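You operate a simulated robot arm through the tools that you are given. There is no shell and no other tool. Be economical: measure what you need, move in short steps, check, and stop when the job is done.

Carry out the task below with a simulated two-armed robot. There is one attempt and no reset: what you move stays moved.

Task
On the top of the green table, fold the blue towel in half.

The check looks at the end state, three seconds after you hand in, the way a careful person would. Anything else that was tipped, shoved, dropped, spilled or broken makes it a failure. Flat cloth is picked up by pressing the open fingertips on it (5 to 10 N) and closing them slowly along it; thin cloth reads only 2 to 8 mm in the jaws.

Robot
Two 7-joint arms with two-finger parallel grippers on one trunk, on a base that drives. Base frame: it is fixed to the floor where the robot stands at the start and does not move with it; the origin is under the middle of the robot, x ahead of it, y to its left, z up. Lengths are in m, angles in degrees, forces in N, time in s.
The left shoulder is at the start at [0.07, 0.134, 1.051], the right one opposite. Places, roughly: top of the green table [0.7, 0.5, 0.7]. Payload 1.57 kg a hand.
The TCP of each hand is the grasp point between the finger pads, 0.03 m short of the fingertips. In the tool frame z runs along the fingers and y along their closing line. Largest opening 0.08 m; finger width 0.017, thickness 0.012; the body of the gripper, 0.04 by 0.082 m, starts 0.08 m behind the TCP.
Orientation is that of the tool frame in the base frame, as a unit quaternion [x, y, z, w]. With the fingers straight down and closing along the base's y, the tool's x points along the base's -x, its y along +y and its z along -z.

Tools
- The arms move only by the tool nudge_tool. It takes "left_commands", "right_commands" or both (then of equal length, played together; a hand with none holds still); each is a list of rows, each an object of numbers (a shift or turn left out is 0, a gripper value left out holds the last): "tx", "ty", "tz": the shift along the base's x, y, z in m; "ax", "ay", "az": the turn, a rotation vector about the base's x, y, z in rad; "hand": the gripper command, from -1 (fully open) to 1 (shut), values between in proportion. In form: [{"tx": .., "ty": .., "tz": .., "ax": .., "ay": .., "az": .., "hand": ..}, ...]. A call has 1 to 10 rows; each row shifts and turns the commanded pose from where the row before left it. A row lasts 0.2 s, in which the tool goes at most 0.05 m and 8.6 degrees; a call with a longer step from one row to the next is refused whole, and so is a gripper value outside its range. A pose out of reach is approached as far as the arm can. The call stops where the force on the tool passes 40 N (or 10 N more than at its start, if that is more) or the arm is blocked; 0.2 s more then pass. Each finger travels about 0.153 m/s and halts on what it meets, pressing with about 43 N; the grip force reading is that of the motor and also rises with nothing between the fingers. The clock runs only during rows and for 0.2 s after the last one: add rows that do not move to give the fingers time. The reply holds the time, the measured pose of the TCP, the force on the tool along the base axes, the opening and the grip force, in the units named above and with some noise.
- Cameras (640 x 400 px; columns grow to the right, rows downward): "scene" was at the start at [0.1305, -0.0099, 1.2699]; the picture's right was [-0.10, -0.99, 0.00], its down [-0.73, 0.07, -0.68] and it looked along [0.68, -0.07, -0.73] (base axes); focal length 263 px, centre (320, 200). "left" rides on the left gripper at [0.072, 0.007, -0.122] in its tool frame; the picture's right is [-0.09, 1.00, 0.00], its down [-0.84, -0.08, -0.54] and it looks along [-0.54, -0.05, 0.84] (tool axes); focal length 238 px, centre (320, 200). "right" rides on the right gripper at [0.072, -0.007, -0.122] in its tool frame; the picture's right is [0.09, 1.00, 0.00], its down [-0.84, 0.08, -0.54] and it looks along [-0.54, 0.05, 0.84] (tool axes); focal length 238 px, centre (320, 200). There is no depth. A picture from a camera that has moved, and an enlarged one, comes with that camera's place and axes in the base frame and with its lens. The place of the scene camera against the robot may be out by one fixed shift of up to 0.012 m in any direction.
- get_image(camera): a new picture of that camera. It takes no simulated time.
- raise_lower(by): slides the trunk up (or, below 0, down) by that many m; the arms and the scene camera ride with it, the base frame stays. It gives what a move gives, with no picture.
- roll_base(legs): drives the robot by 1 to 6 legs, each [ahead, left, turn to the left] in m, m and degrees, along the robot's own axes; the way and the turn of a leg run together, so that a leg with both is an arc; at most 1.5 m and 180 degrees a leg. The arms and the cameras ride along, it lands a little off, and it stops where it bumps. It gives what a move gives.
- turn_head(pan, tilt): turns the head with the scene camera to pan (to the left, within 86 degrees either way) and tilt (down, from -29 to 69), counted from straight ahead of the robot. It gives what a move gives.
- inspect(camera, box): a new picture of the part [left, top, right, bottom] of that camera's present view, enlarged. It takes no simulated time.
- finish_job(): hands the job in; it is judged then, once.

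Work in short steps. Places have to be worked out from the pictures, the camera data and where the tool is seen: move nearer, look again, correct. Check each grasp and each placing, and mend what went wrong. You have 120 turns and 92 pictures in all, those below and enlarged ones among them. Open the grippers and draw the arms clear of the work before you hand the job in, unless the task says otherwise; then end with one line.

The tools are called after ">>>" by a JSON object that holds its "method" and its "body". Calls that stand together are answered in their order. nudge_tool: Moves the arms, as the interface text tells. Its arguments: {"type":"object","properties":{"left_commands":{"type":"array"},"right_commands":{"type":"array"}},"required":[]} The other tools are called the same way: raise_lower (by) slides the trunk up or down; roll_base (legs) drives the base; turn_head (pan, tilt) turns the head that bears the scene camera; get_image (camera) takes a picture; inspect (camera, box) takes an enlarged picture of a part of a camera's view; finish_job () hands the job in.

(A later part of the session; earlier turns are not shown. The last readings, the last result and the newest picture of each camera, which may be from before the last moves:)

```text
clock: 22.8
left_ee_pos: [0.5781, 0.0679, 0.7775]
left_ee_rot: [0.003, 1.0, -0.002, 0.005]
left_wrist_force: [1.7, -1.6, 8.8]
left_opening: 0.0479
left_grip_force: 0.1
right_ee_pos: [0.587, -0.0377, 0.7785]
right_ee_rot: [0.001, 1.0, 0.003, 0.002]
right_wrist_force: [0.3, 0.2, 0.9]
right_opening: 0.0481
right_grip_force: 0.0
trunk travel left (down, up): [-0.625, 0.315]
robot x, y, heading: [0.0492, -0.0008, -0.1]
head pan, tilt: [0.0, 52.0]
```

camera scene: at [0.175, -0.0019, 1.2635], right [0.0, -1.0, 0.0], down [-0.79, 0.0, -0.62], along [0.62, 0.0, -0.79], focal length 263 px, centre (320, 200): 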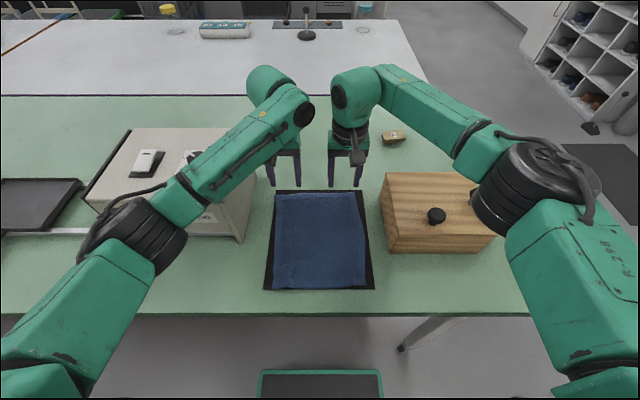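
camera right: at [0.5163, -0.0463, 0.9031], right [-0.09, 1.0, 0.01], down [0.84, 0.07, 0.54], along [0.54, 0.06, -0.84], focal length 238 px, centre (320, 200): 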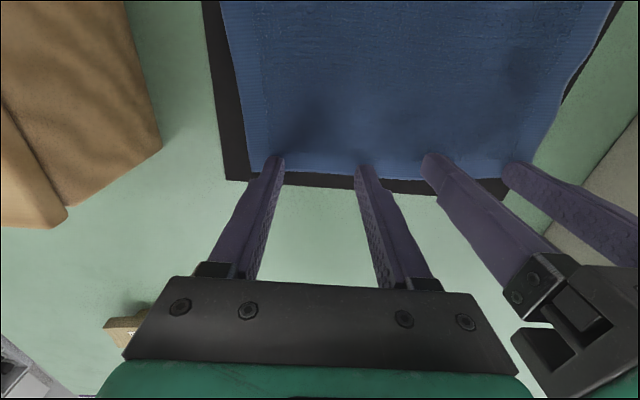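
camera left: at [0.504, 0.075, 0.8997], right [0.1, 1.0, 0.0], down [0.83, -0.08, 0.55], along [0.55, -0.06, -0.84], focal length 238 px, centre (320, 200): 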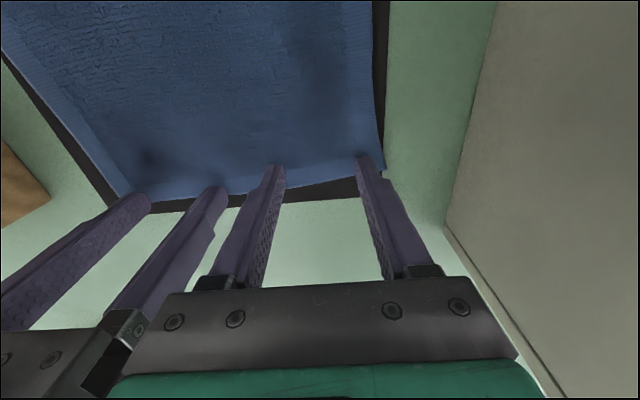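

The left hand presses at 8.8 N, which is good. The right is barely touching, so I'll press it a bit more and then close both slowly.

>>> {"method": "nudge_tool", "body": {"left_commands": [{}, {"hand": -0.1}, {"hand": 0.05}, {"hand": 0.2}, {"hand": 0.35}, {"hand": 0.5}, {"hand": 0.65}, {"hand": 0.8}, {"hand": 1.0}, {}], "right_commands": [{"tz": -0.0025}, {"hand": -0.1}, {"hand": 0.05}, {"hand": 0.2}, {"hand": 0.35}, {"hand": 0.5}, {"hand": 0.65}, {"hand": 0.8}, {"hand": 1.0}, {}]}}

>>> {"method": "get_image", "body": {"camera": "left"}}

>>> {"method": "get_image", "body": {"camera": "right"}}

```text
clock: 25.0
left_ee_pos: [0.5764, 0.0674, 0.7768]
left_ee_rot: [0.003, 1.0, -0.003, 0.005]
left_wrist_force: [0.9, -4.3, 8.4]
left_opening: 0.0037
left_grip_force: 24.4
right_ee_pos: [0.5864, -0.0376, 0.7765]
right_ee_rot: [-0.001, 1.0, 0.004, 0.003]
right_wrist_force: [-1.2, 6.7, 3.8]
right_opening: 0.0035
right_grip_force: 24.3
trunk travel left (down, up): [-0.625, 0.315]
robot x, y, heading: [0.0516, -0.0015, -0.1]
head pan, tilt: [0.0, 52.0]
```

```text
53 pictures are left
camera left: at [0.5026, 0.0753, 0.8966], right [0.1, 1.0, 0.0], down [0.83, -0.08, 0.55], along [0.55, -0.06, -0.83], focal length 238 px, centre (320, 200)
```

left: 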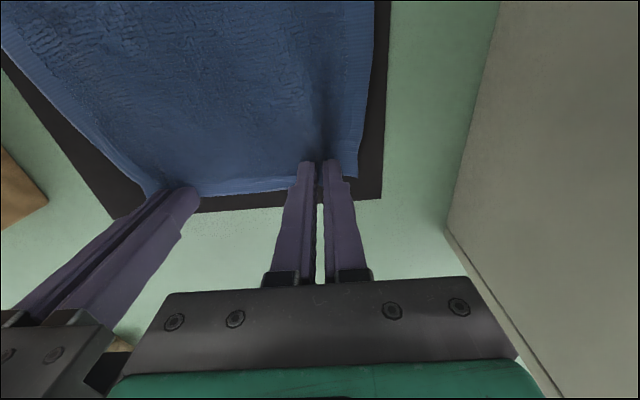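

```text
52 pictures are left
camera right: at [0.5147, -0.046, 0.8991], right [-0.09, 1.0, 0.01], down [0.83, 0.07, 0.55], along [0.54, 0.06, -0.84], focal length 238 px, centre (320, 200)
```

right: 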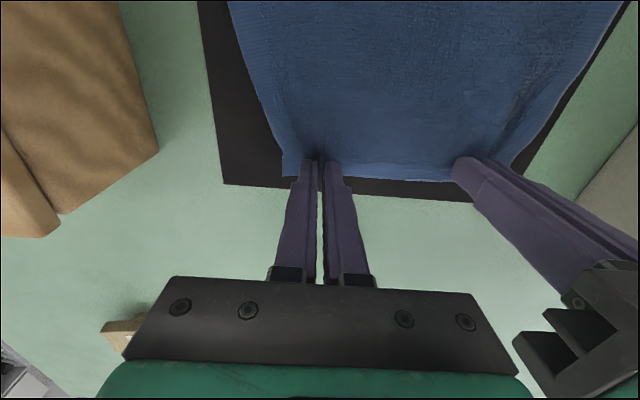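

Both jaws hold cloth (3.7 and 3.5 mm). I'll lift the far edge up and toward the robot along an arc, starting to tilt the fingers forward.

>>> {"method": "nudge_tool", "body": {"left_commands": [{"tx": -0.003, "tz": 0.02}, {"tx": -0.008, "tz": 0.02, "ay": -0.08}, {"tx": -0.014, "tz": 0.02, "ay": -0.09, "ty": -0.001}, {"tx": -0.018, "tz": 0.018, "ay": -0.09, "ty": -0.001}, {"tx": -0.023, "tz": 0.015, "ay": -0.09, "ty": -0.001}, {}], "right_commands": [{"tx": -0.003, "tz": 0.02}, {"tx": -0.008, "tz": 0.02, "ay": -0.08}, {"tx": -0.014, "tz": 0.02, "ay": -0.09, "ty": -0.001}, {"tx": -0.018, "tz": 0.018, "ay": -0.09, "ty": -0.001}, {"tx": -0.023, "tz": 0.015, "ay": -0.09, "ty": -0.001}, {}]}}

>>> {"method": "get_image", "body": {"camera": "left"}}

>>> {"method": "get_image", "body": {"camera": "scene"}}

```text
clock: 26.4
left_ee_pos: [0.5099, 0.0624, 0.8662]
left_ee_rot: [0.002, 0.984, -0.001, 0.178]
left_wrist_force: [0.5, -5.2, -0.8]
left_opening: 0.0037
left_grip_force: 24.9
right_ee_pos: [0.5247, -0.0413, 0.8682]
right_ee_rot: [0.0, 0.985, 0.003, 0.175]
right_wrist_force: [-0.1, 5.5, -0.1]
right_opening: 0.0033
right_grip_force: 24.2
trunk travel left (down, up): [-0.625, 0.315]
robot x, y, heading: [0.0524, -0.0019, -0.1]
head pan, tilt: [0.0, 52.0]
```

```text
51 pictures are left
camera left: at [0.4001, 0.071, 0.9554], right [0.09, 1.0, 0.03], down [0.59, -0.08, 0.8], along [0.8, -0.06, -0.6], focal length 238 px, centre (320, 200)
```

left: 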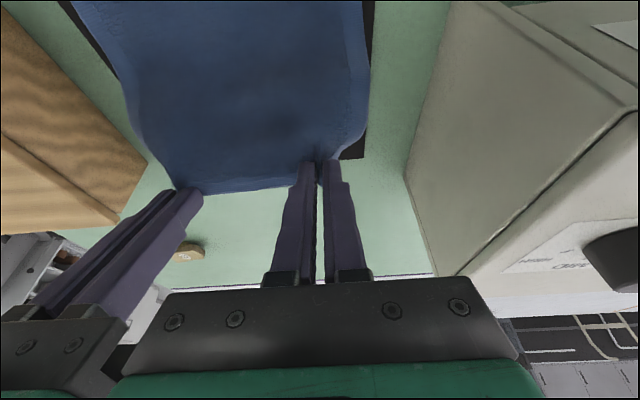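

```text
50 pictures are left
camera scene: at [0.177, -0.002, 1.2632], right [0.0, -1.0, 0.0], down [-0.79, 0.0, -0.61], along [0.61, 0.0, -0.79], focal length 263 px, centre (320, 200)
```

scene: 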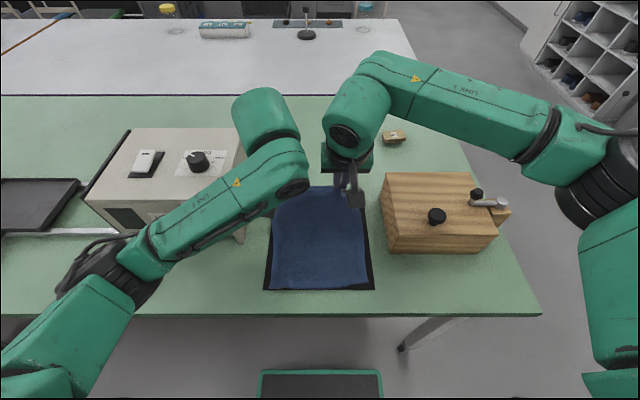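

The held edge is up with the fingers tilted 20°. I'll drive back 10 cm, carrying the edge over the fold line and giving the arms room.

>>> {"method": "roll_base", "body": {"legs": [[-0.1, 0, 0]]}}

>>> {"method": "get_image", "body": {"camera": "scene"}}

```text
clock: 27.5
left_ee_pos: [0.4123, 0.0635, 0.8683]
left_ee_rot: [0.002, 0.984, -0.002, 0.178]
left_wrist_force: [1.2, -5.3, 0.3]
left_opening: 0.0039
left_grip_force: 24.5
right_ee_pos: [0.4262, -0.0396, 0.869]
right_ee_rot: [-0.001, 0.984, 0.003, 0.176]
right_wrist_force: [-1.3, 5.6, 0.0]
right_opening: 0.0033
right_grip_force: 24.4
trunk travel left (down, up): [-0.625, 0.315]
robot x, y, heading: [-0.0461, -0.0038, -0.1]
head pan, tilt: [0.0, 52.0]
```

```text
49 pictures are left
camera scene: at [0.0787, -0.0018, 1.2634], right [0.0, -1.0, 0.0], down [-0.79, 0.0, -0.62], along [0.62, 0.0, -0.79], focal length 263 px, centre (320, 200)
```

scene: 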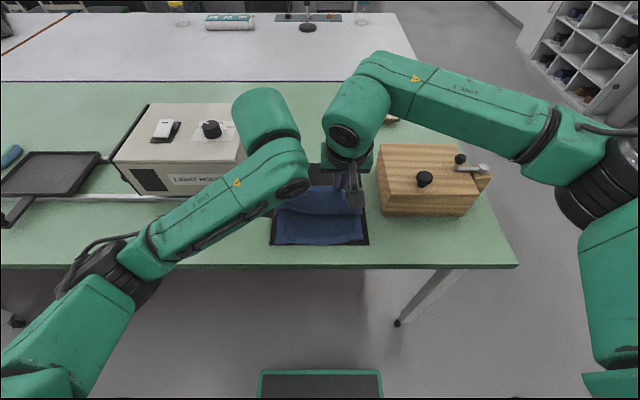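

The near half is still flat. I'll carry on back and down, tilting further, and stop about 2 cm above the near edge to check.

>>> {"method": "nudge_tool", "body": {"left_commands": [{"tx": -0.016, "tz": -0.004, "ay": -0.075, "ty": -0.002}, {"tx": -0.016, "tz": -0.008, "ay": -0.075, "ty": -0.002}, {"tx": -0.014, "tz": -0.014, "ay": -0.07, "ty": -0.002}, {"tx": -0.01, "tz": -0.018, "ay": -0.07, "ty": -0.002}, {"tx": -0.009, "tz": -0.015, "ay": -0.07, "ty": -0.001}, {"tx": -0.007, "tz": -0.014, "ay": -0.07, "ty": -0.001}, {}], "right_commands": [{"tx": -0.016, "tz": -0.004, "ay": -0.075, "ty": -0.002}, {"tx": -0.017, "tz": -0.008, "ay": -0.075, "ty": -0.002}, {"tx": -0.015, "tz": -0.014, "ay": -0.07, "ty": -0.002}, {"tx": -0.011, "tz": -0.018, "ay": -0.07, "ty": -0.002}, {"tx": -0.009, "tz": -0.015, "ay": -0.07, "ty": -0.001}, {"tx": -0.007, "tz": -0.014, "ay": -0.07, "ty": -0.001}, {}]}}

>>> {"method": "get_image", "body": {"camera": "left"}}

>>> {"method": "get_image", "body": {"camera": "right"}}

>>> {"method": "get_image", "body": {"camera": "scene"}}

```text
clock: 29.1
left_ee_pos: [0.3411, 0.054, 0.7943]
left_ee_rot: [0.002, 0.923, -0.001, 0.385]
left_wrist_force: [-0.1, -5.4, -0.1]
left_opening: 0.0038
left_grip_force: 24.6
right_ee_pos: [0.3522, -0.0514, 0.7965]
right_ee_rot: [-0.002, 0.924, 0.004, 0.382]
right_wrist_force: [-1.0, 5.4, -0.5]
right_opening: 0.0032
right_grip_force: 24.5
trunk travel left (down, up): [-0.625, 0.315]
robot x, y, heading: [-0.0479, -0.0001, -0.0]
head pan, tilt: [0.0, 52.0]
```

```text
48 pictures are left
camera left: at [0.2039, 0.0613, 0.8286], right [0.07, 1.0, 0.07], down [0.21, -0.08, 0.98], along [0.98, -0.06, -0.21], focal length 238 px, centre (320, 200)
```

left: 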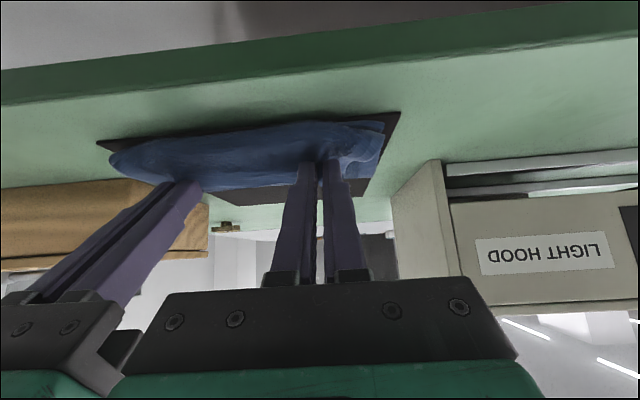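

```text
47 pictures are left
camera right: at [0.215, -0.0597, 0.8329], right [-0.07, 1.0, -0.06], down [0.21, 0.07, 0.97], along [0.98, 0.06, -0.21], focal length 238 px, centre (320, 200)
```

right: 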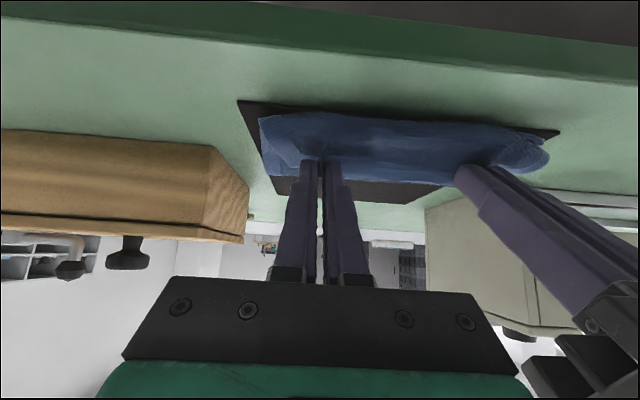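

```text
46 pictures are left
camera scene: at [0.079, -0.0019, 1.2634], right [0.0, -1.0, 0.0], down [-0.79, 0.0, -0.62], along [0.62, 0.0, -0.79], focal length 263 px, centre (320, 200)
```

scene: 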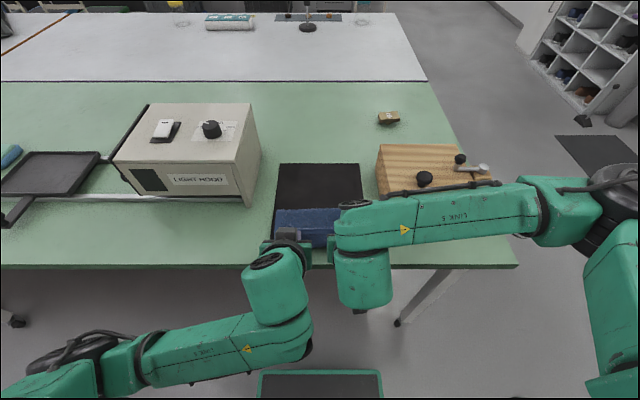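

The cloth is folded back over, with the held edge about 2.5 cm above the near edge. I'll lower it with a bit more tilt until it just touches.

>>> {"method": "nudge_tool", "body": {"left_commands": [{"tx": -0.005, "tz": -0.009, "ay": -0.05}, {"tx": -0.004, "tz": -0.007, "ay": -0.05}, {}], "right_commands": [{"tx": -0.005, "tz": -0.01, "ay": -0.05}, {"tx": -0.005, "tz": -0.008, "ay": -0.05}, {}]}}

>>> {"method": "get_image", "body": {"camera": "left"}}

>>> {"method": "get_image", "body": {"camera": "right"}}

>>> {"method": "inspect", "body": {"camera": "scene", "box": [230, 140, 410, 280]}}

```text
clock: 29.9
left_ee_pos: [0.3312, 0.0545, 0.7797]
left_ee_rot: [0.002, 0.903, 0.0, 0.43]
left_wrist_force: [0.8, -4.0, 0.8]
left_opening: 0.0037
left_grip_force: 24.8
right_ee_pos: [0.3426, -0.0491, 0.7777]
right_ee_rot: [-0.002, 0.904, 0.003, 0.428]
right_wrist_force: [1.1, 4.2, 3.5]
right_opening: 0.0031
right_grip_force: 24.6
trunk travel left (down, up): [-0.625, 0.315]
robot x, y, heading: [-0.0454, -0.0014, 0.0]
head pan, tilt: [0.0, 52.0]
```

```text
45 pictures are left
camera left: at [0.1916, 0.0618, 0.7992], right [0.06, 1.0, 0.07], down [0.11, -0.08, 0.99], along [0.99, -0.06, -0.11], focal length 238 px, centre (320, 200)
```

left: 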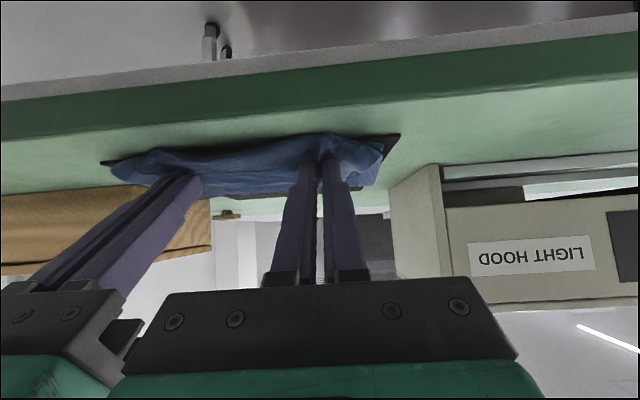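

```text
44 pictures are left
camera right: at [0.202, -0.0585, 0.8005], right [-0.06, 1.0, -0.07], down [0.11, 0.07, 0.99], along [0.99, 0.06, -0.11], focal length 238 px, centre (320, 200)
```

right: 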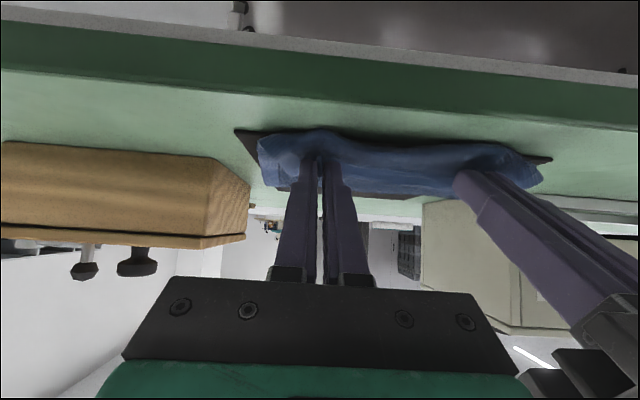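

```text
2.86 times, centred on (320, 210) of scene
camera zoom: at [0.0785, -0.0018, 1.2635], right [0.0, -1.0, 0.0], down [-0.79, 0.0, -0.62], along [0.62, 0.0, -0.79], focal length 751 px, centre (320, 171)
```

zoom: 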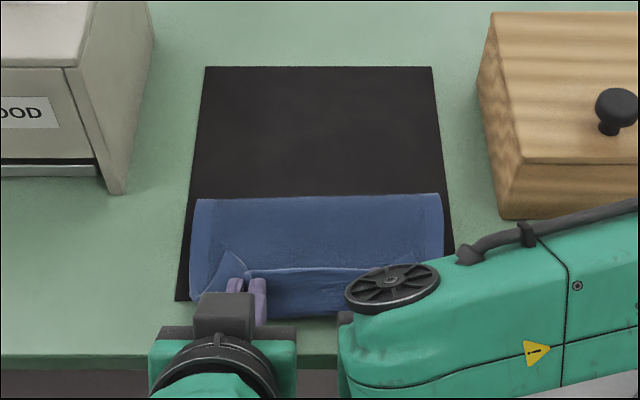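

The held hem still points up and forward, which leaves a roughly 2.5 cm curl. I need the fingers nearly horizontal, with the hands coming in from beyond the table edge. I'll raise the edge forward again and then back the robot off to make room.

>>> {"method": "nudge_tool", "body": {"left_commands": [{"tx": 0.015, "tz": 0.025}, {"tx": 0.03, "tz": 0.025}, {"tx": 0.035, "tz": 0.014}, {"tx": 0.035, "tz": 0.005}, {"tx": 0.031, "tz": 0.0}, {}], "right_commands": [{"tx": 0.015, "tz": 0.025}, {"tx": 0.03, "tz": 0.025}, {"tx": 0.035, "tz": 0.014}, {"tx": 0.035, "tz": 0.007}, {"tx": 0.031, "tz": 0.0}, {}]}}

>>> {"method": "roll_base", "body": {"legs": [[-0.12, 0, 0]]}}

>>> {"method": "get_image", "body": {"camera": "scene"}}

```text
clock: 31.3
left_ee_pos: [0.4788, 0.0529, 0.8474]
left_ee_rot: [0.003, 0.903, -0.002, 0.43]
left_wrist_force: [-0.7, -2.7, 0.3]
left_opening: 0.0038
left_grip_force: 24.6
right_ee_pos: [0.4858, -0.0506, 0.85]
right_ee_rot: [-0.002, 0.904, 0.003, 0.428]
right_wrist_force: [-0.2, 3.3, -0.1]
right_opening: 0.0034
right_grip_force: 24.5
trunk travel left (down, up): [-0.625, 0.315]
robot x, y, heading: [-0.0443, -0.0043, 0.4]
head pan, tilt: [0.0, 52.0]
```

```text
clock: 32.6
left_ee_pos: [0.3561, 0.0524, 0.8468]
left_ee_rot: [0.003, 0.903, 0.0, 0.43]
left_wrist_force: [-0.6, -3.5, -0.9]
left_opening: 0.0036
left_grip_force: 24.1
right_ee_pos: [0.3644, -0.0511, 0.8487]
right_ee_rot: [-0.002, 0.904, 0.003, 0.428]
right_wrist_force: [0.2, 3.3, 1.3]
right_opening: 0.0034
right_grip_force: 24.2
trunk travel left (down, up): [-0.625, 0.315]
robot x, y, heading: [-0.1686, -0.002, 0.3]
head pan, tilt: [0.0, 52.0]
```

```text
42 pictures are left
camera scene: at [-0.0435, -0.002, 1.2634], right [0.0, -1.0, 0.0], down [-0.79, 0.0, -0.62], along [0.62, 0.0, -0.79], focal length 263 px, centre (320, 200)
```

scene: 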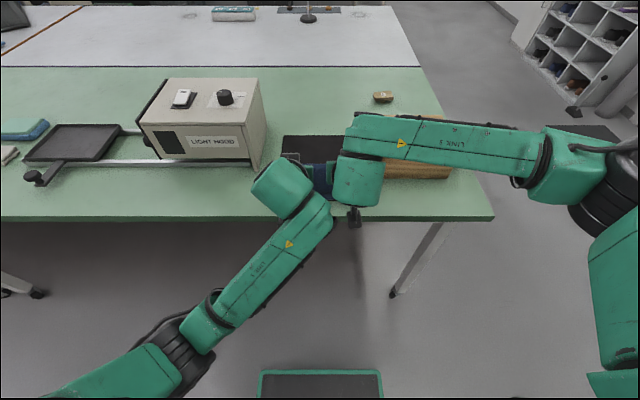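

The robot is back at x = -0.17 with the cloth still held. I'll lower in an arc while tilting to about 80°, and stop a little above the cloth.

>>> {"method": "nudge_tool", "body": {"left_commands": [{"tx": -0.004, "tz": -0.01, "ay": -0.1}, {"tx": -0.005, "tz": -0.012, "ay": -0.1}, {"tx": -0.005, "tz": -0.013, "ay": -0.1}, {"tx": -0.006, "tz": -0.013, "ay": -0.1}, {"tx": -0.006, "tz": -0.013, "ay": -0.1}, {}], "right_commands": [{"tx": -0.004, "tz": -0.01, "ay": -0.1}, {"tx": -0.004, "tz": -0.013, "ay": -0.1}, {"tx": -0.005, "tz": -0.014, "ay": -0.1}, {"tx": -0.005, "tz": -0.013, "ay": -0.1}, {"tx": -0.005, "tz": -0.013, "ay": -0.1}, {}]}}

>>> {"method": "get_image", "body": {"camera": "scene"}}

>>> {"method": "get_image", "body": {"camera": "left"}}

```text
clock: 34.0
left_ee_pos: [0.3302, 0.0514, 0.7853]
left_ee_rot: [0.003, 0.769, 0.0, 0.639]
left_wrist_force: [-0.7, -6.4, 0.3]
left_opening: 0.0036
left_grip_force: 24.7
right_ee_pos: [0.3407, -0.0519, 0.7851]
right_ee_rot: [-0.003, 0.77, 0.003, 0.639]
right_wrist_force: [-1.2, 5.8, -0.5]
right_opening: 0.003
right_grip_force: 24.2
trunk travel left (down, up): [-0.625, 0.315]
robot x, y, heading: [-0.1737, 0.0033, 0.2]
head pan, tilt: [0.0, 52.0]
```

```text
41 pictures are left
camera scene: at [-0.0436, -0.0025, 1.2634], right [0.0, -1.0, 0.0], down [-0.79, 0.0, -0.62], along [0.62, 0.0, -0.79], focal length 263 px, centre (320, 200)
```

scene: 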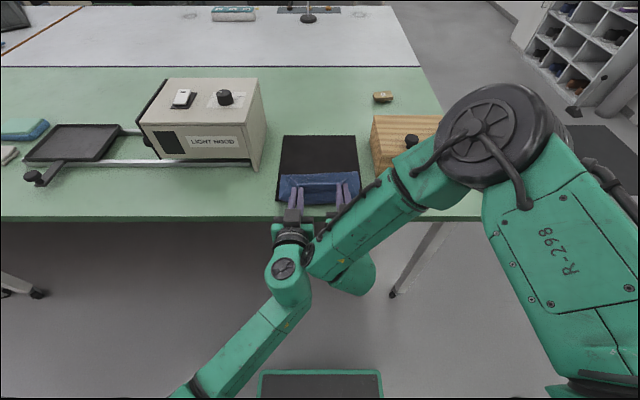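

```text
40 pictures are left
camera left: at [0.1966, 0.0602, 0.7366], right [0.02, 1.0, 0.09], down [-0.38, -0.08, 0.92], along [0.92, -0.06, 0.38], focal length 238 px, centre (320, 200)
```

left: 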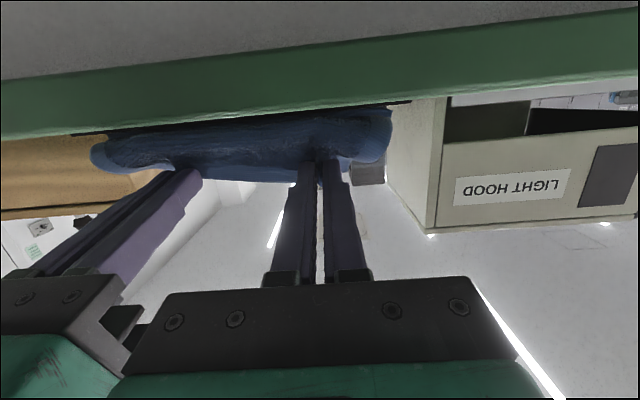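

The fingers are nearly horizontal now. I'll zoom in on the hem.

>>> {"method": "inspect", "body": {"camera": "scene", "box": [260, 120, 380, 230]}}

```text
3.64 times, centred on (320, 175) of scene
camera zoom: at [-0.0436, -0.0025, 1.2634], right [0.0, -1.0, 0.0], down [-0.79, 0.0, -0.62], along [0.62, 0.0, -0.79], focal length 956 px, centre (320, 291)
```

zoom: 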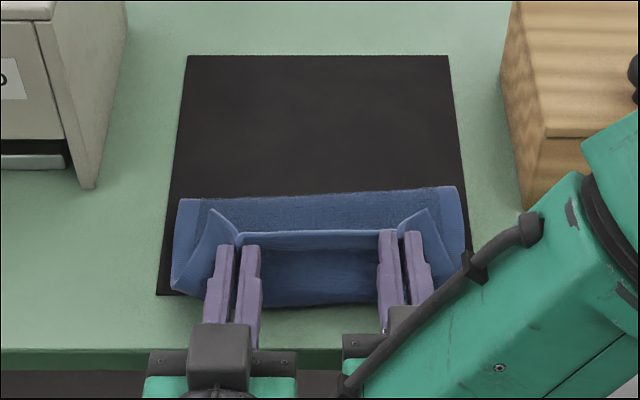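

The hem now stands up at about the right place. I'll draw it toward the robot and down with a touch more tilt so the curl opens outward.

>>> {"method": "nudge_tool", "body": {"left_commands": [{"tx": -0.01, "tz": 0.0, "ay": -0.08}, {"tx": -0.01, "tz": -0.007, "ay": -0.08}, {"tx": -0.005, "tz": -0.007}, {}], "right_commands": [{"tx": -0.01, "tz": 0.0, "ay": -0.08}, {"tx": -0.01, "tz": -0.007, "ay": -0.08}, {"tx": -0.007, "tz": -0.007}, {}]}}

>>> {"method": "inspect", "body": {"camera": "scene", "box": [260, 120, 380, 230]}}

>>> {"method": "get_image", "body": {"camera": "right"}}

```text
clock: 35.0
left_ee_pos: [0.3055, 0.0567, 0.7722]
left_ee_rot: [0.004, 0.715, 0.002, 0.699]
left_wrist_force: [0.8, -4.6, -0.2]
left_opening: 0.0037
left_grip_force: 24.5
right_ee_pos: [0.3139, -0.0477, 0.7838]
right_ee_rot: [-0.005, 0.715, -0.013, 0.699]
right_wrist_force: [0.5, 4.5, 0.2]
right_opening: 0.0033
right_grip_force: 24.3
right hand out of reach, approached as far as the arm can: row 2
trunk travel left (down, up): [-0.625, 0.315]
robot x, y, heading: [-0.1718, 0.0028, 0.2]
head pan, tilt: [0.0, 52.0]
```

```text
3.64 times, centred on (320, 175) of scene
camera zoom: at [-0.0435, -0.0017, 1.2634], right [0.0, -1.0, 0.0], down [-0.79, 0.0, -0.62], along [0.62, 0.0, -0.79], focal length 956 px, centre (320, 291)
```

zoom: 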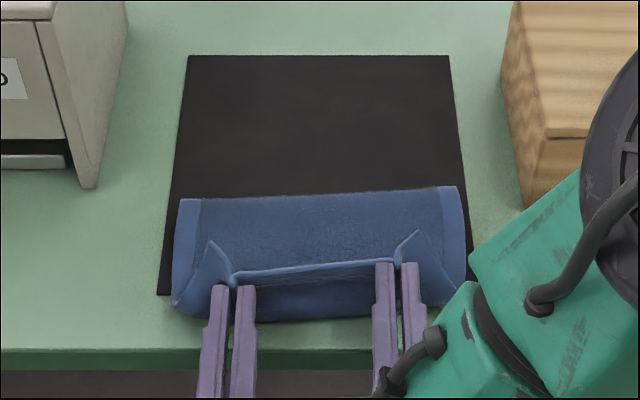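

```text
37 pictures are left
camera right: at [0.1901, -0.0559, 0.7158], right [0.01, 0.99, -0.12], down [-0.52, 0.1, 0.85], along [0.85, 0.05, 0.52], focal length 238 px, centre (320, 200)
```

right: 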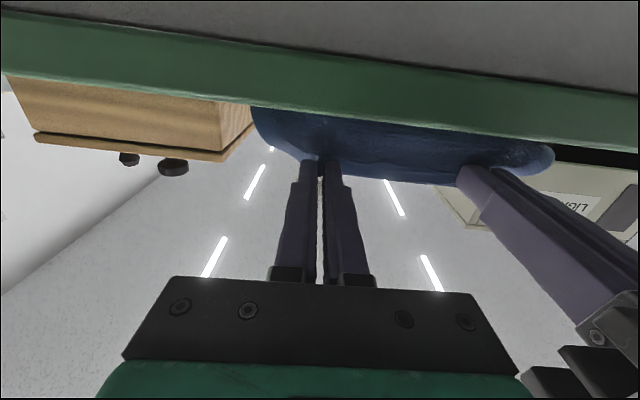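

The curl is nearly open, but the fold line sits at x ≈ 0.445 instead of ≈ 0.47, so the top layer has slack. I'll lift straight up over the intended fold line, keeping about 80° of tilt, and then lay it down tauter.

>>> {"method": "nudge_tool", "body": {"left_commands": [{"tx": 0.01, "tz": 0.03, "ay": 0.07}, {"tx": 0.02, "tz": 0.03, "ay": 0.07}, {"tx": 0.035, "tz": 0.025}, {"tx": 0.035, "tz": 0.013}, {"tx": 0.035, "tz": 0.005}, {}], "right_commands": [{"tx": 0.01, "tz": 0.03, "ay": 0.07}, {"tx": 0.02, "tz": 0.03, "ay": 0.07}, {"tx": 0.035, "tz": 0.025}, {"tx": 0.035, "tz": 0.013}, {"tx": 0.035, "tz": 0.005}, {}]}}

>>> {"method": "get_image", "body": {"camera": "scene"}}

```text
clock: 36.4
left_ee_pos: [0.4387, 0.0543, 0.8767]
left_ee_rot: [0.004, 0.762, 0.0, 0.648]
left_wrist_force: [-0.7, 1.0, -0.1]
left_opening: 0.0035
left_grip_force: 24.4
right_ee_pos: [0.4447, -0.0402, 0.8853]
right_ee_rot: [-0.003, 0.764, 0.002, 0.645]
right_wrist_force: [0.6, -0.3, -0.4]
right_opening: 0.0033
right_grip_force: 23.7
trunk travel left (down, up): [-0.625, 0.315]
robot x, y, heading: [-0.168, -0.0026, 0.1]
head pan, tilt: [0.0, 52.0]
```

```text
36 pictures are left
camera scene: at [-0.0448, -0.0017, 1.2635], right [0.0, -1.0, 0.0], down [-0.79, 0.0, -0.62], along [0.62, 0.0, -0.79], focal length 263 px, centre (320, 200)
```

scene: 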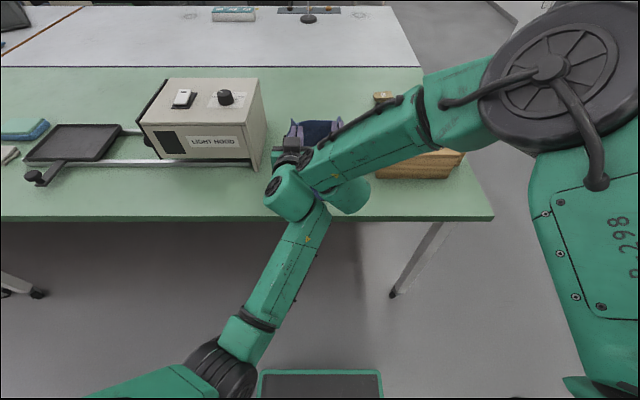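

The arms block the scene view. I'll check from the left wrist camera, which looks in under the hand.

>>> {"method": "get_image", "body": {"camera": "left"}}

```text
35 pictures are left
camera left: at [0.3064, 0.0615, 0.8248], right [0.02, 1.0, 0.1], down [-0.4, -0.08, 0.91], along [0.92, -0.06, 0.4], focal length 238 px, centre (320, 200)
```

left: 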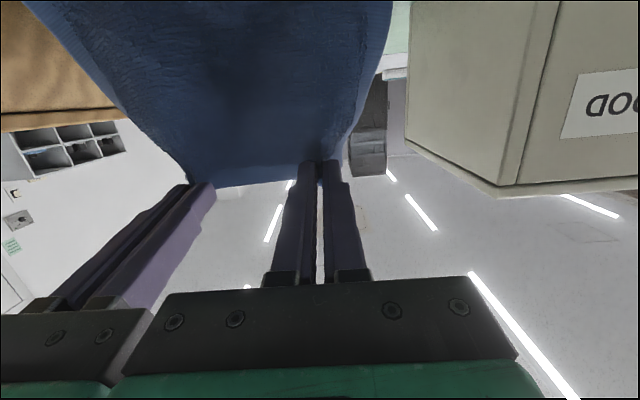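

The cloth hangs straight from the hem. Now I'll descend along a fuller arc so it stays taut.

>>> {"method": "nudge_tool", "body": {"left_commands": [{"tx": -0.022, "tz": -0.004}, {"tx": -0.021, "tz": -0.008}, {"tx": -0.018, "tz": -0.01}, {"tx": -0.017, "tz": -0.012}, {"tx": -0.011, "tz": -0.014}, {"tx": -0.011, "tz": -0.014}, {"tx": -0.007, "tz": -0.015}, {"tx": -0.006, "tz": -0.015}, {}], "right_commands": [{"tx": -0.022, "tz": -0.008, "ty": -0.004}, {"tx": -0.021, "tz": -0.011, "ty": -0.004}, {"tx": -0.018, "tz": -0.012}, {"tx": -0.017, "tz": -0.012}, {"tx": -0.01, "tz": -0.014}, {"tx": -0.01, "tz": -0.014}, {"tx": -0.006, "tz": -0.015}, {"tx": -0.005, "tz": -0.015}, {}]}}

>>> {"method": "inspect", "body": {"camera": "scene", "box": [260, 120, 380, 230]}}

>>> {"method": "get_image", "body": {"camera": "left"}}

```text
clock: 38.4
left_ee_pos: [0.3265, 0.0527, 0.7824]
left_ee_rot: [0.001, 0.763, -0.001, 0.647]
left_wrist_force: [0.6, -1.2, 0.3]
left_opening: 0.0037
left_grip_force: 24.6
right_ee_pos: [0.3361, -0.0494, 0.7859]
right_ee_rot: [-0.002, 0.764, 0.001, 0.645]
right_wrist_force: [-0.1, 1.5, 0.3]
right_opening: 0.0033
right_grip_force: 24.3
trunk travel left (down, up): [-0.625, 0.315]
robot x, y, heading: [-0.1687, 0.0021, 0.0]
head pan, tilt: [0.0, 52.0]
```

```text
3.64 times, centred on (320, 175) of scene
camera zoom: at [-0.0436, -0.0022, 1.2634], right [0.0, -1.0, 0.0], down [-0.79, 0.0, -0.62], along [0.62, 0.0, -0.79], focal length 956 px, centre (320, 291)
```

zoom: 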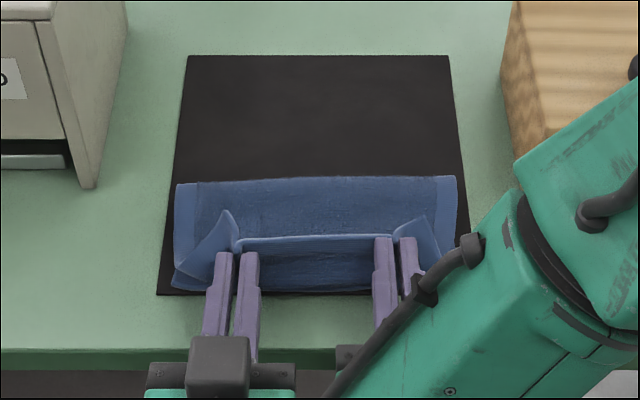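

```text
33 pictures are left
camera left: at [0.1936, 0.0607, 0.7308], right [0.02, 1.0, 0.09], down [-0.4, -0.08, 0.91], along [0.92, -0.05, 0.4], focal length 238 px, centre (320, 200)
```

left: 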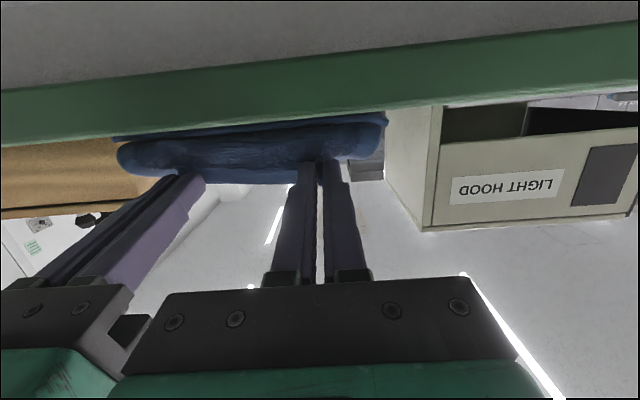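

This is better: the fold is at x ≈ 0.46 and the hem stands upright above the near edge. I'll move it slightly forward and down, then loosen the jaws a little and withdraw slowly toward the robot, so the hem is drawn outward.

>>> {"method": "nudge_tool", "body": {"left_commands": [{"tx": 0.008, "tz": -0.006}, {"tx": 0.004, "tz": -0.006}, {"hand": 0.85}, {"hand": 0.75}, {"tx": -0.008}, {"tx": -0.008}, {"tx": -0.008}, {}], "right_commands": [{"tx": 0.006, "tz": -0.008}, {"tx": 0.002, "tz": -0.007}, {"hand": 0.85}, {"hand": 0.75}, {"tx": -0.008}, {"tx": -0.008}, {"tx": -0.008}, {}]}}

>>> {"method": "inspect", "body": {"camera": "scene", "box": [260, 120, 380, 230]}}

```text
clock: 40.2
left_ee_pos: [0.3153, 0.055, 0.7677]
left_ee_rot: [0.003, 0.764, 0.004, 0.645]
left_wrist_force: [-0.5, 0.3, 0.5]
left_opening: 0.0102
left_grip_force: 0.0
right_ee_pos: [0.3223, -0.0525, 0.773]
right_ee_rot: [-0.001, 0.762, -0.003, 0.648]
right_wrist_force: [-0.6, -0.5, 0.3]
right_opening: 0.01
right_grip_force: 0.1
trunk travel left (down, up): [-0.625, 0.315]
robot x, y, heading: [-0.1676, -0.0029, 0.4]
head pan, tilt: [0.0, 52.0]
```

```text
3.64 times, centred on (320, 175) of scene
camera zoom: at [-0.0434, -0.002, 1.2634], right [0.0, -1.0, 0.0], down [-0.79, 0.0, -0.62], along [0.62, 0.0, -0.79], focal length 956 px, centre (320, 291)
```

zoom: 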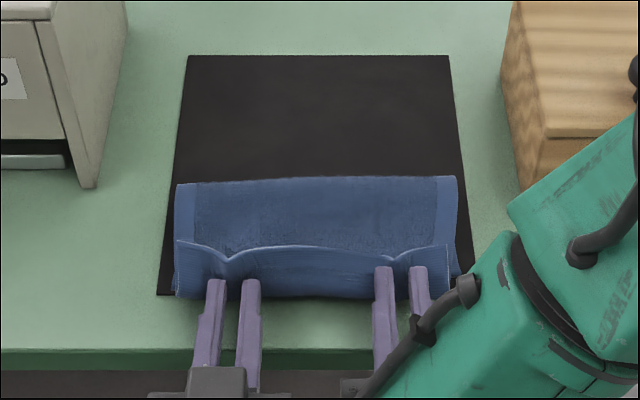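

The hem was released but leans back inward as a flap of 2–3 cm. I'll withdraw, open the fingers wide and come down behind the hem edge, then push it outward toward the robot.

>>> {"method": "nudge_tool", "body": {"left_commands": [{"tx": -0.025, "hand": 0.6}, {"tx": -0.03}, {"tz": 0.035, "ay": 0.1}, {"tz": 0.035, "ay": 0.1}, {"tz": 0.03, "ay": 0.1, "hand": -0.8}, {"tx": 0.03, "ay": 0.1}, {"tx": 0.035, "ay": 0.1}, {"tx": 0.035, "ay": 0.1}, {"tx": 0.025, "ay": 0.1}, {}], "right_commands": [{"tx": -0.025, "hand": 0.6}, {"tx": -0.03}, {"tz": 0.035, "ay": 0.1}, {"tz": 0.03, "ay": 0.1}, {"tz": 0.03, "ay": 0.1, "hand": -0.8}, {"tx": 0.03, "ay": 0.1}, {"tx": 0.035, "ay": 0.1}, {"tx": 0.03, "ay": 0.1}, {"tx": 0.025, "ay": 0.1}, {}]}}

>>> {"method": "get_image", "body": {"camera": "left"}}

>>> {"method": "inspect", "body": {"camera": "scene", "box": [260, 120, 380, 230]}}

```text
clock: 41.6
left_ee_pos: [0.2735, 0.0673, 0.8405]
left_ee_rot: [0.076, 0.868, 0.069, 0.485]
left_wrist_force: [0.3, 0.7, 0.2]
left_opening: 0.072
left_grip_force: 0.1
right_ee_pos: [0.2878, -0.0457, 0.8598]
right_ee_rot: [-0.006, 0.874, 0.002, 0.486]
right_wrist_force: [0.0, -1.3, 0.0]
right_opening: 0.072
right_grip_force: 0.1
trunk travel left (down, up): [-0.625, 0.315]
robot x, y, heading: [-0.1686, 0.0017, -0.2]
head pan, tilt: [0.0, 52.0]
stopped in row 6 (left hand): the arm was blocked; the commanded pose is now the measured one
```

```text
31 pictures are left
camera left: at [0.1321, 0.0825, 0.8446], right [0.11, 0.96, 0.27], down [-0.04, -0.27, 0.96], along [0.99, -0.12, 0.0], focal length 238 px, centre (320, 200)
```

left: 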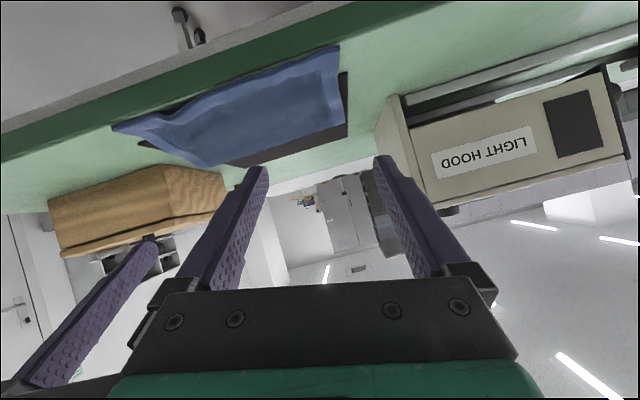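

```text
3.64 times, centred on (320, 175) of scene
camera zoom: at [-0.0403, -0.0023, 1.263], right [0.0, -1.0, 0.0], down [-0.79, 0.0, -0.61], along [0.61, 0.0, -0.79], focal length 956 px, centre (320, 291)
```

zoom: 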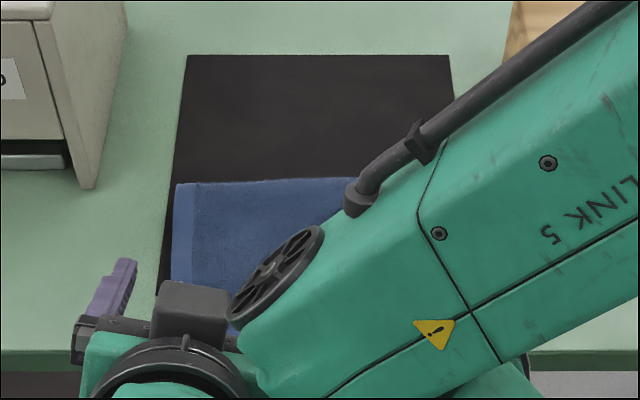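

The arms touched each other, so I'll part them sideways. The wrist view suggests the hem fell outward. I'll separate the hands and look.

>>> {"method": "nudge_tool", "body": {"left_commands": [{"ty": 0.03, "tx": -0.01}, {"ty": 0.04, "tz": 0.02}, {"ty": 0.04, "tz": 0.02}, {"tz": 0.03}, {}], "right_commands": [{"ty": -0.03}, {"ty": -0.04, "tz": 0.02}, {"ty": -0.04, "tz": 0.02}, {"tz": 0.03, "ty": -0.03}, {}]}}

>>> {"method": "get_image", "body": {"camera": "scene"}}

>>> {"method": "inspect", "body": {"camera": "scene", "box": [260, 120, 380, 230]}}

```text
clock: 42.5
left_ee_pos: [0.2621, 0.1876, 0.868]
left_ee_rot: [0.159, 0.854, 0.145, 0.473]
left_wrist_force: [0.4, -0.1, -0.7]
left_opening: 0.0722
left_grip_force: 0.0
left hand out of reach, approached as far as the arm can: row 3, 4
right_ee_pos: [0.2853, -0.1738, 0.9173]
right_ee_rot: [-0.004, 0.873, 0.002, 0.488]
right_wrist_force: [-0.9, -0.5, -0.4]
right_opening: 0.0722
right_grip_force: 0.1
trunk travel left (down, up): [-0.625, 0.315]
robot x, y, heading: [-0.1691, -0.004, -0.1]
head pan, tilt: [0.0, 52.0]
stopped in row 4 (left hand): the arm was blocked; the commanded pose is now the measured one
```

```text
29 pictures are left
camera scene: at [-0.0441, -0.0049, 1.2634], right [0.0, -1.0, 0.0], down [-0.79, 0.0, -0.62], along [0.62, 0.0, -0.79], focal length 263 px, centre (320, 200)
```

scene: 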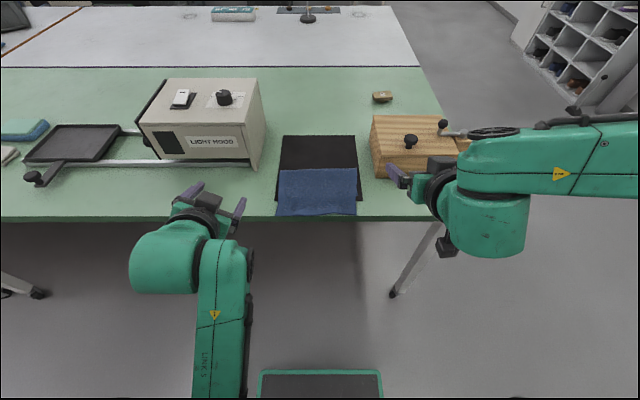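

```text
3.64 times, centred on (320, 175) of scene
camera zoom: at [-0.0441, -0.0049, 1.2634], right [0.0, -1.0, 0.0], down [-0.79, 0.0, -0.62], along [0.62, 0.0, -0.79], focal length 956 px, centre (320, 291)
```

zoom: 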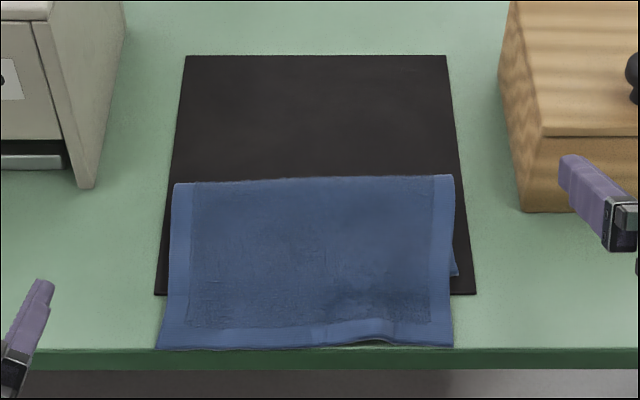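

The hem flipped out flat, but the fold is uneven: the top layer reaches x ≈ 0.314 while the lower edge is at about 0.365. Since the hem now lies outward, I can regrasp it with vertical hands, roll the fold line further away and lay it at x ≈ 0.36 without a curl. First I'll bring both hands back to vertical.

>>> {"method": "nudge_tool", "body": {"left_commands": [{"tx": 0.007, "tz": 0.005, "ax": -0.137, "az": 0.046}, {"tx": 0.007, "tz": 0.005, "ax": -0.137, "az": 0.046}, {"tx": 0.007, "ty": -0.01, "tz": 0.005, "ax": -0.137, "az": 0.046}, {"tx": 0.007, "ty": -0.01, "ay": 0.146}, {"tx": 0.007, "ty": -0.01, "ay": 0.146}, {"tx": 0.007, "ty": -0.01, "ay": 0.146}, {"tx": 0.007, "ty": -0.01, "ay": 0.146}, {"tx": 0.007, "ty": -0.01, "ay": 0.146}, {"tx": 0.006, "ty": -0.01, "ay": 0.146}, {"tx": 0.006, "ty": -0.01, "ay": 0.146}], "right_commands": [{"tx": 0.005, "ty": 0.005, "tz": -0.003, "ay": 0.102}, {"tx": 0.005, "ty": 0.005, "tz": -0.003, "ay": 0.102}, {"tx": 0.005, "ty": 0.005, "tz": -0.003, "ay": 0.102}, {"tx": 0.005, "ty": 0.005, "tz": -0.003, "ay": 0.102}, {"tx": 0.005, "ty": 0.01, "tz": -0.003, "ay": 0.102}, {"tx": 0.005, "ty": 0.01, "tz": -0.003, "ay": 0.102}, {"tx": 0.005, "ty": 0.01, "tz": -0.003, "ay": 0.102}, {"tx": 0.005, "ty": 0.01, "tz": -0.003, "ay": 0.102}, {"tx": 0.005, "ty": 0.01, "tz": -0.003, "ay": 0.102}, {"tx": 0.002, "ty": 0.01, "tz": -0.003, "ay": 0.102}]}}

```text
clock: 43.3
left_ee_pos: [0.2804, 0.1969, 0.8745]
left_ee_rot: [0.06, 0.875, 0.066, 0.476]
left_wrist_force: [0.2, 0.2, 0.1]
left_opening: 0.0719
left_grip_force: 0.0
right_ee_pos: [0.3017, -0.1578, 0.9093]
right_ee_rot: [-0.004, 0.934, 0.003, 0.357]
right_wrist_force: [-0.9, -0.5, -0.2]
right_opening: 0.072
right_grip_force: 0.1
trunk travel left (down, up): [-0.625, 0.315]
robot x, y, heading: [-0.1669, 0.0016, 0.1]
head pan, tilt: [0.0, 52.0]
stopped in row 4 (left hand): the arm was blocked; the commanded pose is now the measured one
```

The left arm was blocked again. I'll look at its posture.

>>> {"method": "turn_head", "body": {"pan": 25, "tilt": 62}}

>>> {"method": "get_image", "body": {"camera": "scene"}}

```text
clock: 44.2
left_ee_pos: [0.2794, 0.1978, 0.8745]
left_ee_rot: [0.06, 0.875, 0.066, 0.475]
left_wrist_force: [0.4, 0.1, 0.0]
left_opening: 0.0721
left_grip_force: 0.1
right_ee_pos: [0.2999, -0.1569, 0.9099]
right_ee_rot: [-0.003, 0.934, 0.002, 0.357]
right_wrist_force: [0.2, 0.2, -0.4]
right_opening: 0.0722
right_grip_force: 0.1
trunk travel left (down, up): [-0.625, 0.315]
robot x, y, heading: [-0.1695, -0.0008, 0.2]
head pan, tilt: [25.0, 62.0]
```

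```text
27 pictures are left
camera scene: at [-0.0604, 0.0253, 1.2512], right [0.42, -0.91, 0.0], down [-0.8, -0.37, -0.47], along [0.43, 0.2, -0.88], focal length 263 px, centre (320, 200)
```

scene: 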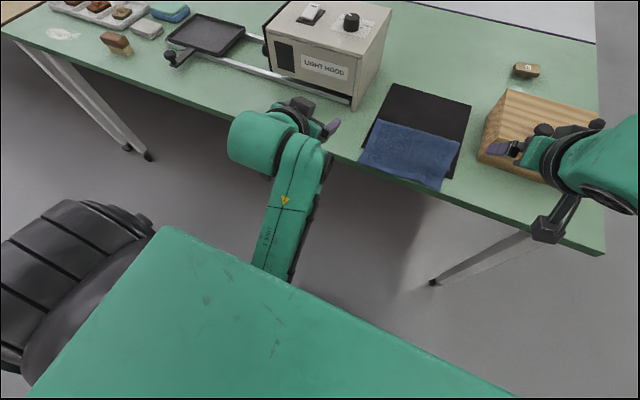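

The left elbow is tucked low beside the torso. I'll extend that hand forward and up without turning it, to free the elbow. The right hand stays as it is.

>>> {"method": "nudge_tool", "body": {"left_commands": [{"tx": 0.015, "tz": 0.02}, {"tx": 0.015, "tz": 0.025}, {"tx": 0.015, "tz": 0.03}, {"tx": 0.015, "tz": 0.03}, {"tx": 0.015, "tz": 0.03}, {}]}}

```text
clock: 45.6
left_ee_pos: [0.3555, 0.1973, 1.0093]
left_ee_rot: [0.059, 0.876, 0.066, 0.474]
left_wrist_force: [-0.1, 0.6, 0.3]
left_opening: 0.0718
left_grip_force: 0.0
right_ee_pos: [0.3014, -0.1574, 0.9089]
right_ee_rot: [-0.004, 0.934, 0.002, 0.358]
right_wrist_force: [0.4, -0.7, -0.1]
right_opening: 0.0722
right_grip_force: 0.0
trunk travel left (down, up): [-0.625, 0.315]
robot x, y, heading: [-0.1705, -0.0006, -0.1]
head pan, tilt: [25.0, 62.0]
```

That worked. Now I'll untwist the left hand and turn both hands to vertical.

>>> {"method": "nudge_tool", "body": {"left_commands": [{"ax": -0.086, "az": 0.02}, {"ax": -0.086, "az": 0.02}, {"ay": 0.142}, {"ay": 0.142}, {"ay": 0.142}, {"ay": 0.142}, {"ay": 0.142}, {"ay": 0.142}, {"ay": 0.141}, {}], "right_commands": [{"ay": 0.1}, {"ay": 0.1}, {"ay": 0.1}, {"ay": 0.1}, {"ay": 0.1}, {"ay": 0.1}, {"ay": 0.13}, {}, {}, {}]}}

>>> {"method": "turn_head", "body": {"pan": 0, "tilt": 52}}

>>> {"method": "get_image", "body": {"camera": "scene"}}

```text
clock: 47.8
left_ee_pos: [0.4043, 0.2089, 0.9868]
left_ee_rot: [-0.001, 1.0, 0.0, 0.0]
left_wrist_force: [0.2, -0.4, -0.1]
left_opening: 0.0719
left_grip_force: 0.1
left hand out of reach, approached as far as the arm can: row 4, 5, 6, 7
right_ee_pos: [0.3015, -0.1577, 0.9087]
right_ee_rot: [-0.003, 1.0, 0.003, 0.0]
right_wrist_force: [-0.5, -1.4, -0.8]
right_opening: 0.0722
right_grip_force: 0.0
trunk travel left (down, up): [-0.625, 0.315]
robot x, y, heading: [-0.1709, -0.0015, 0.1]
head pan, tilt: [25.0, 62.0]
```

```text
clock: 48.7
left_ee_pos: [0.4048, 0.2082, 0.9858]
left_ee_rot: [0.0, 1.0, 0.0, 0.001]
left_wrist_force: [-0.7, -0.2, 0.8]
left_opening: 0.072
left_grip_force: 0.0
right_ee_pos: [0.3013, -0.1569, 0.9088]
right_ee_rot: [-0.003, 1.0, 0.004, 0.001]
right_wrist_force: [-0.6, -0.1, 0.7]
right_opening: 0.0718
right_grip_force: 0.1
trunk travel left (down, up): [-0.625, 0.315]
robot x, y, heading: [-0.1708, 0.0027, -0.1]
head pan, tilt: [0.0, 52.0]
```

```text
26 pictures are left
camera scene: at [-0.0435, -0.0017, 1.2634], right [0.0, -1.0, 0.0], down [-0.79, 0.0, -0.62], along [0.62, 0.0, -0.79], focal length 263 px, centre (320, 200)
```

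scene: 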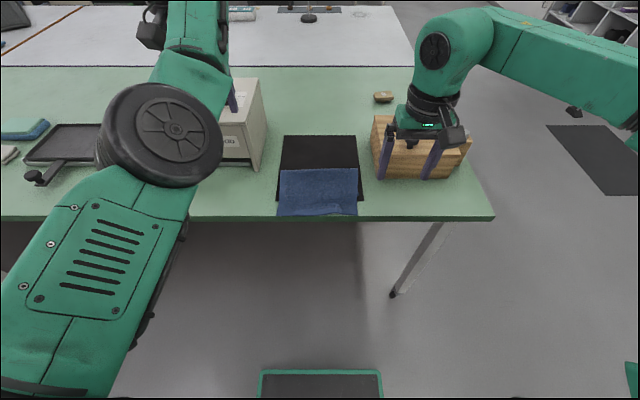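

Both hands are vertical again. I'll bring them inward, clear of the box and block, then drive forward 10 cm so the later arc stays within reach.

>>> {"method": "nudge_tool", "body": {"left_commands": [{"tx": -0.015, "ty": -0.025, "hand": -0.2}, {"tx": -0.015, "ty": -0.025}, {"tx": -0.015, "ty": -0.025}, {"tx": -0.01, "ty": -0.02, "tz": -0.02}, {"tz": -0.03}, {}], "right_commands": [{"ty": 0.015, "hand": -0.2}, {"ty": 0.015}, {"ty": 0.015}, {"ty": 0.01}, {}, {}]}}

>>> {"method": "roll_base", "body": {"legs": [[0.1, 0, 0]]}}

>>> {"method": "inspect", "body": {"camera": "scene", "box": [230, 140, 410, 280]}}

```text
clock: 50.1
left_ee_pos: [0.4069, 0.1177, 0.9441]
left_ee_rot: [0.0, 1.0, -0.001, 0.001]
left_wrist_force: [0.3, 1.2, -0.4]
left_opening: 0.0479
left_grip_force: 0.1
left hand out of reach, approached as far as the arm can: row 1, 2, 3, 4
right_ee_pos: [0.301, -0.102, 0.9095]
right_ee_rot: [-0.003, 1.0, 0.003, 0.002]
right_wrist_force: [-0.7, -0.1, 0.7]
right_opening: 0.0479
right_grip_force: 0.1
trunk travel left (down, up): [-0.625, 0.315]
robot x, y, heading: [-0.1706, 0.0045, -0.1]
head pan, tilt: [0.0, 52.0]
```

```text
clock: 51.3
left_ee_pos: [0.5068, 0.1172, 0.9449]
left_ee_rot: [0.001, 1.0, -0.001, 0.0]
left_wrist_force: [0.2, 0.4, 0.3]
left_opening: 0.0481
left_grip_force: 0.0
right_ee_pos: [0.4008, -0.1021, 0.9101]
right_ee_rot: [-0.002, 1.0, 0.002, 0.001]
right_wrist_force: [0.1, 0.8, -0.3]
right_opening: 0.0478
right_grip_force: 0.0
trunk travel left (down, up): [-0.625, 0.315]
robot x, y, heading: [-0.0701, -0.0014, -0.2]
head pan, tilt: [0.0, 52.0]
```

```text
2.86 times, centred on (320, 210) of scene
camera zoom: at [0.0551, -0.0019, 1.2634], right [0.0, -1.0, 0.0], down [-0.79, 0.0, -0.62], along [0.62, 0.0, -0.79], focal length 751 px, centre (320, 171)
```

zoom: 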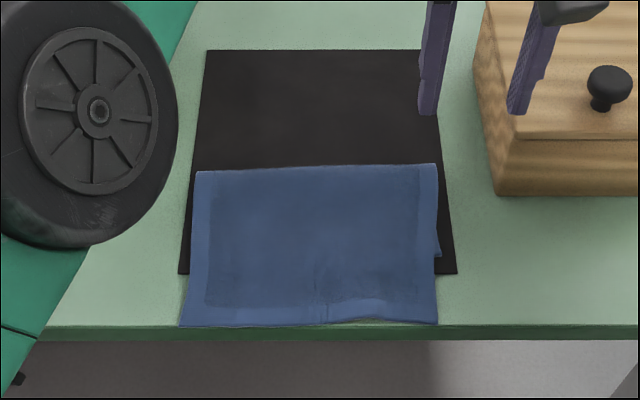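

The left hand reads 0.507 in x, but its command should be about 0.40. I'll give it a couple of idle rows to see if it settles there, while the right hand moves toward the hem.

>>> {"method": "nudge_tool", "body": {"left_commands": [{"tz": 0.001}, {}, {}, {}], "right_commands": [{"tx": -0.02, "ty": 0.015}, {"tx": -0.02, "ty": 0.015}, {"tx": -0.02, "ty": 0.015, "tz": -0.02}, {"tz": -0.03}]}}

```text
clock: 52.3
left_ee_pos: [0.5071, 0.1167, 0.9466]
left_ee_rot: [0.001, 1.0, 0.0, 0.001]
left_wrist_force: [0.6, -0.9, -0.1]
left_opening: 0.0482
left_grip_force: 0.0
right_ee_pos: [0.3406, -0.0581, 0.8599]
right_ee_rot: [-0.002, 1.0, 0.003, 0.002]
right_wrist_force: [0.0, 0.5, 0.6]
right_opening: 0.0481
right_grip_force: 0.2
trunk travel left (down, up): [-0.625, 0.315]
robot x, y, heading: [-0.0724, 0.0006, 0.2]
head pan, tilt: [0.0, 52.0]
```

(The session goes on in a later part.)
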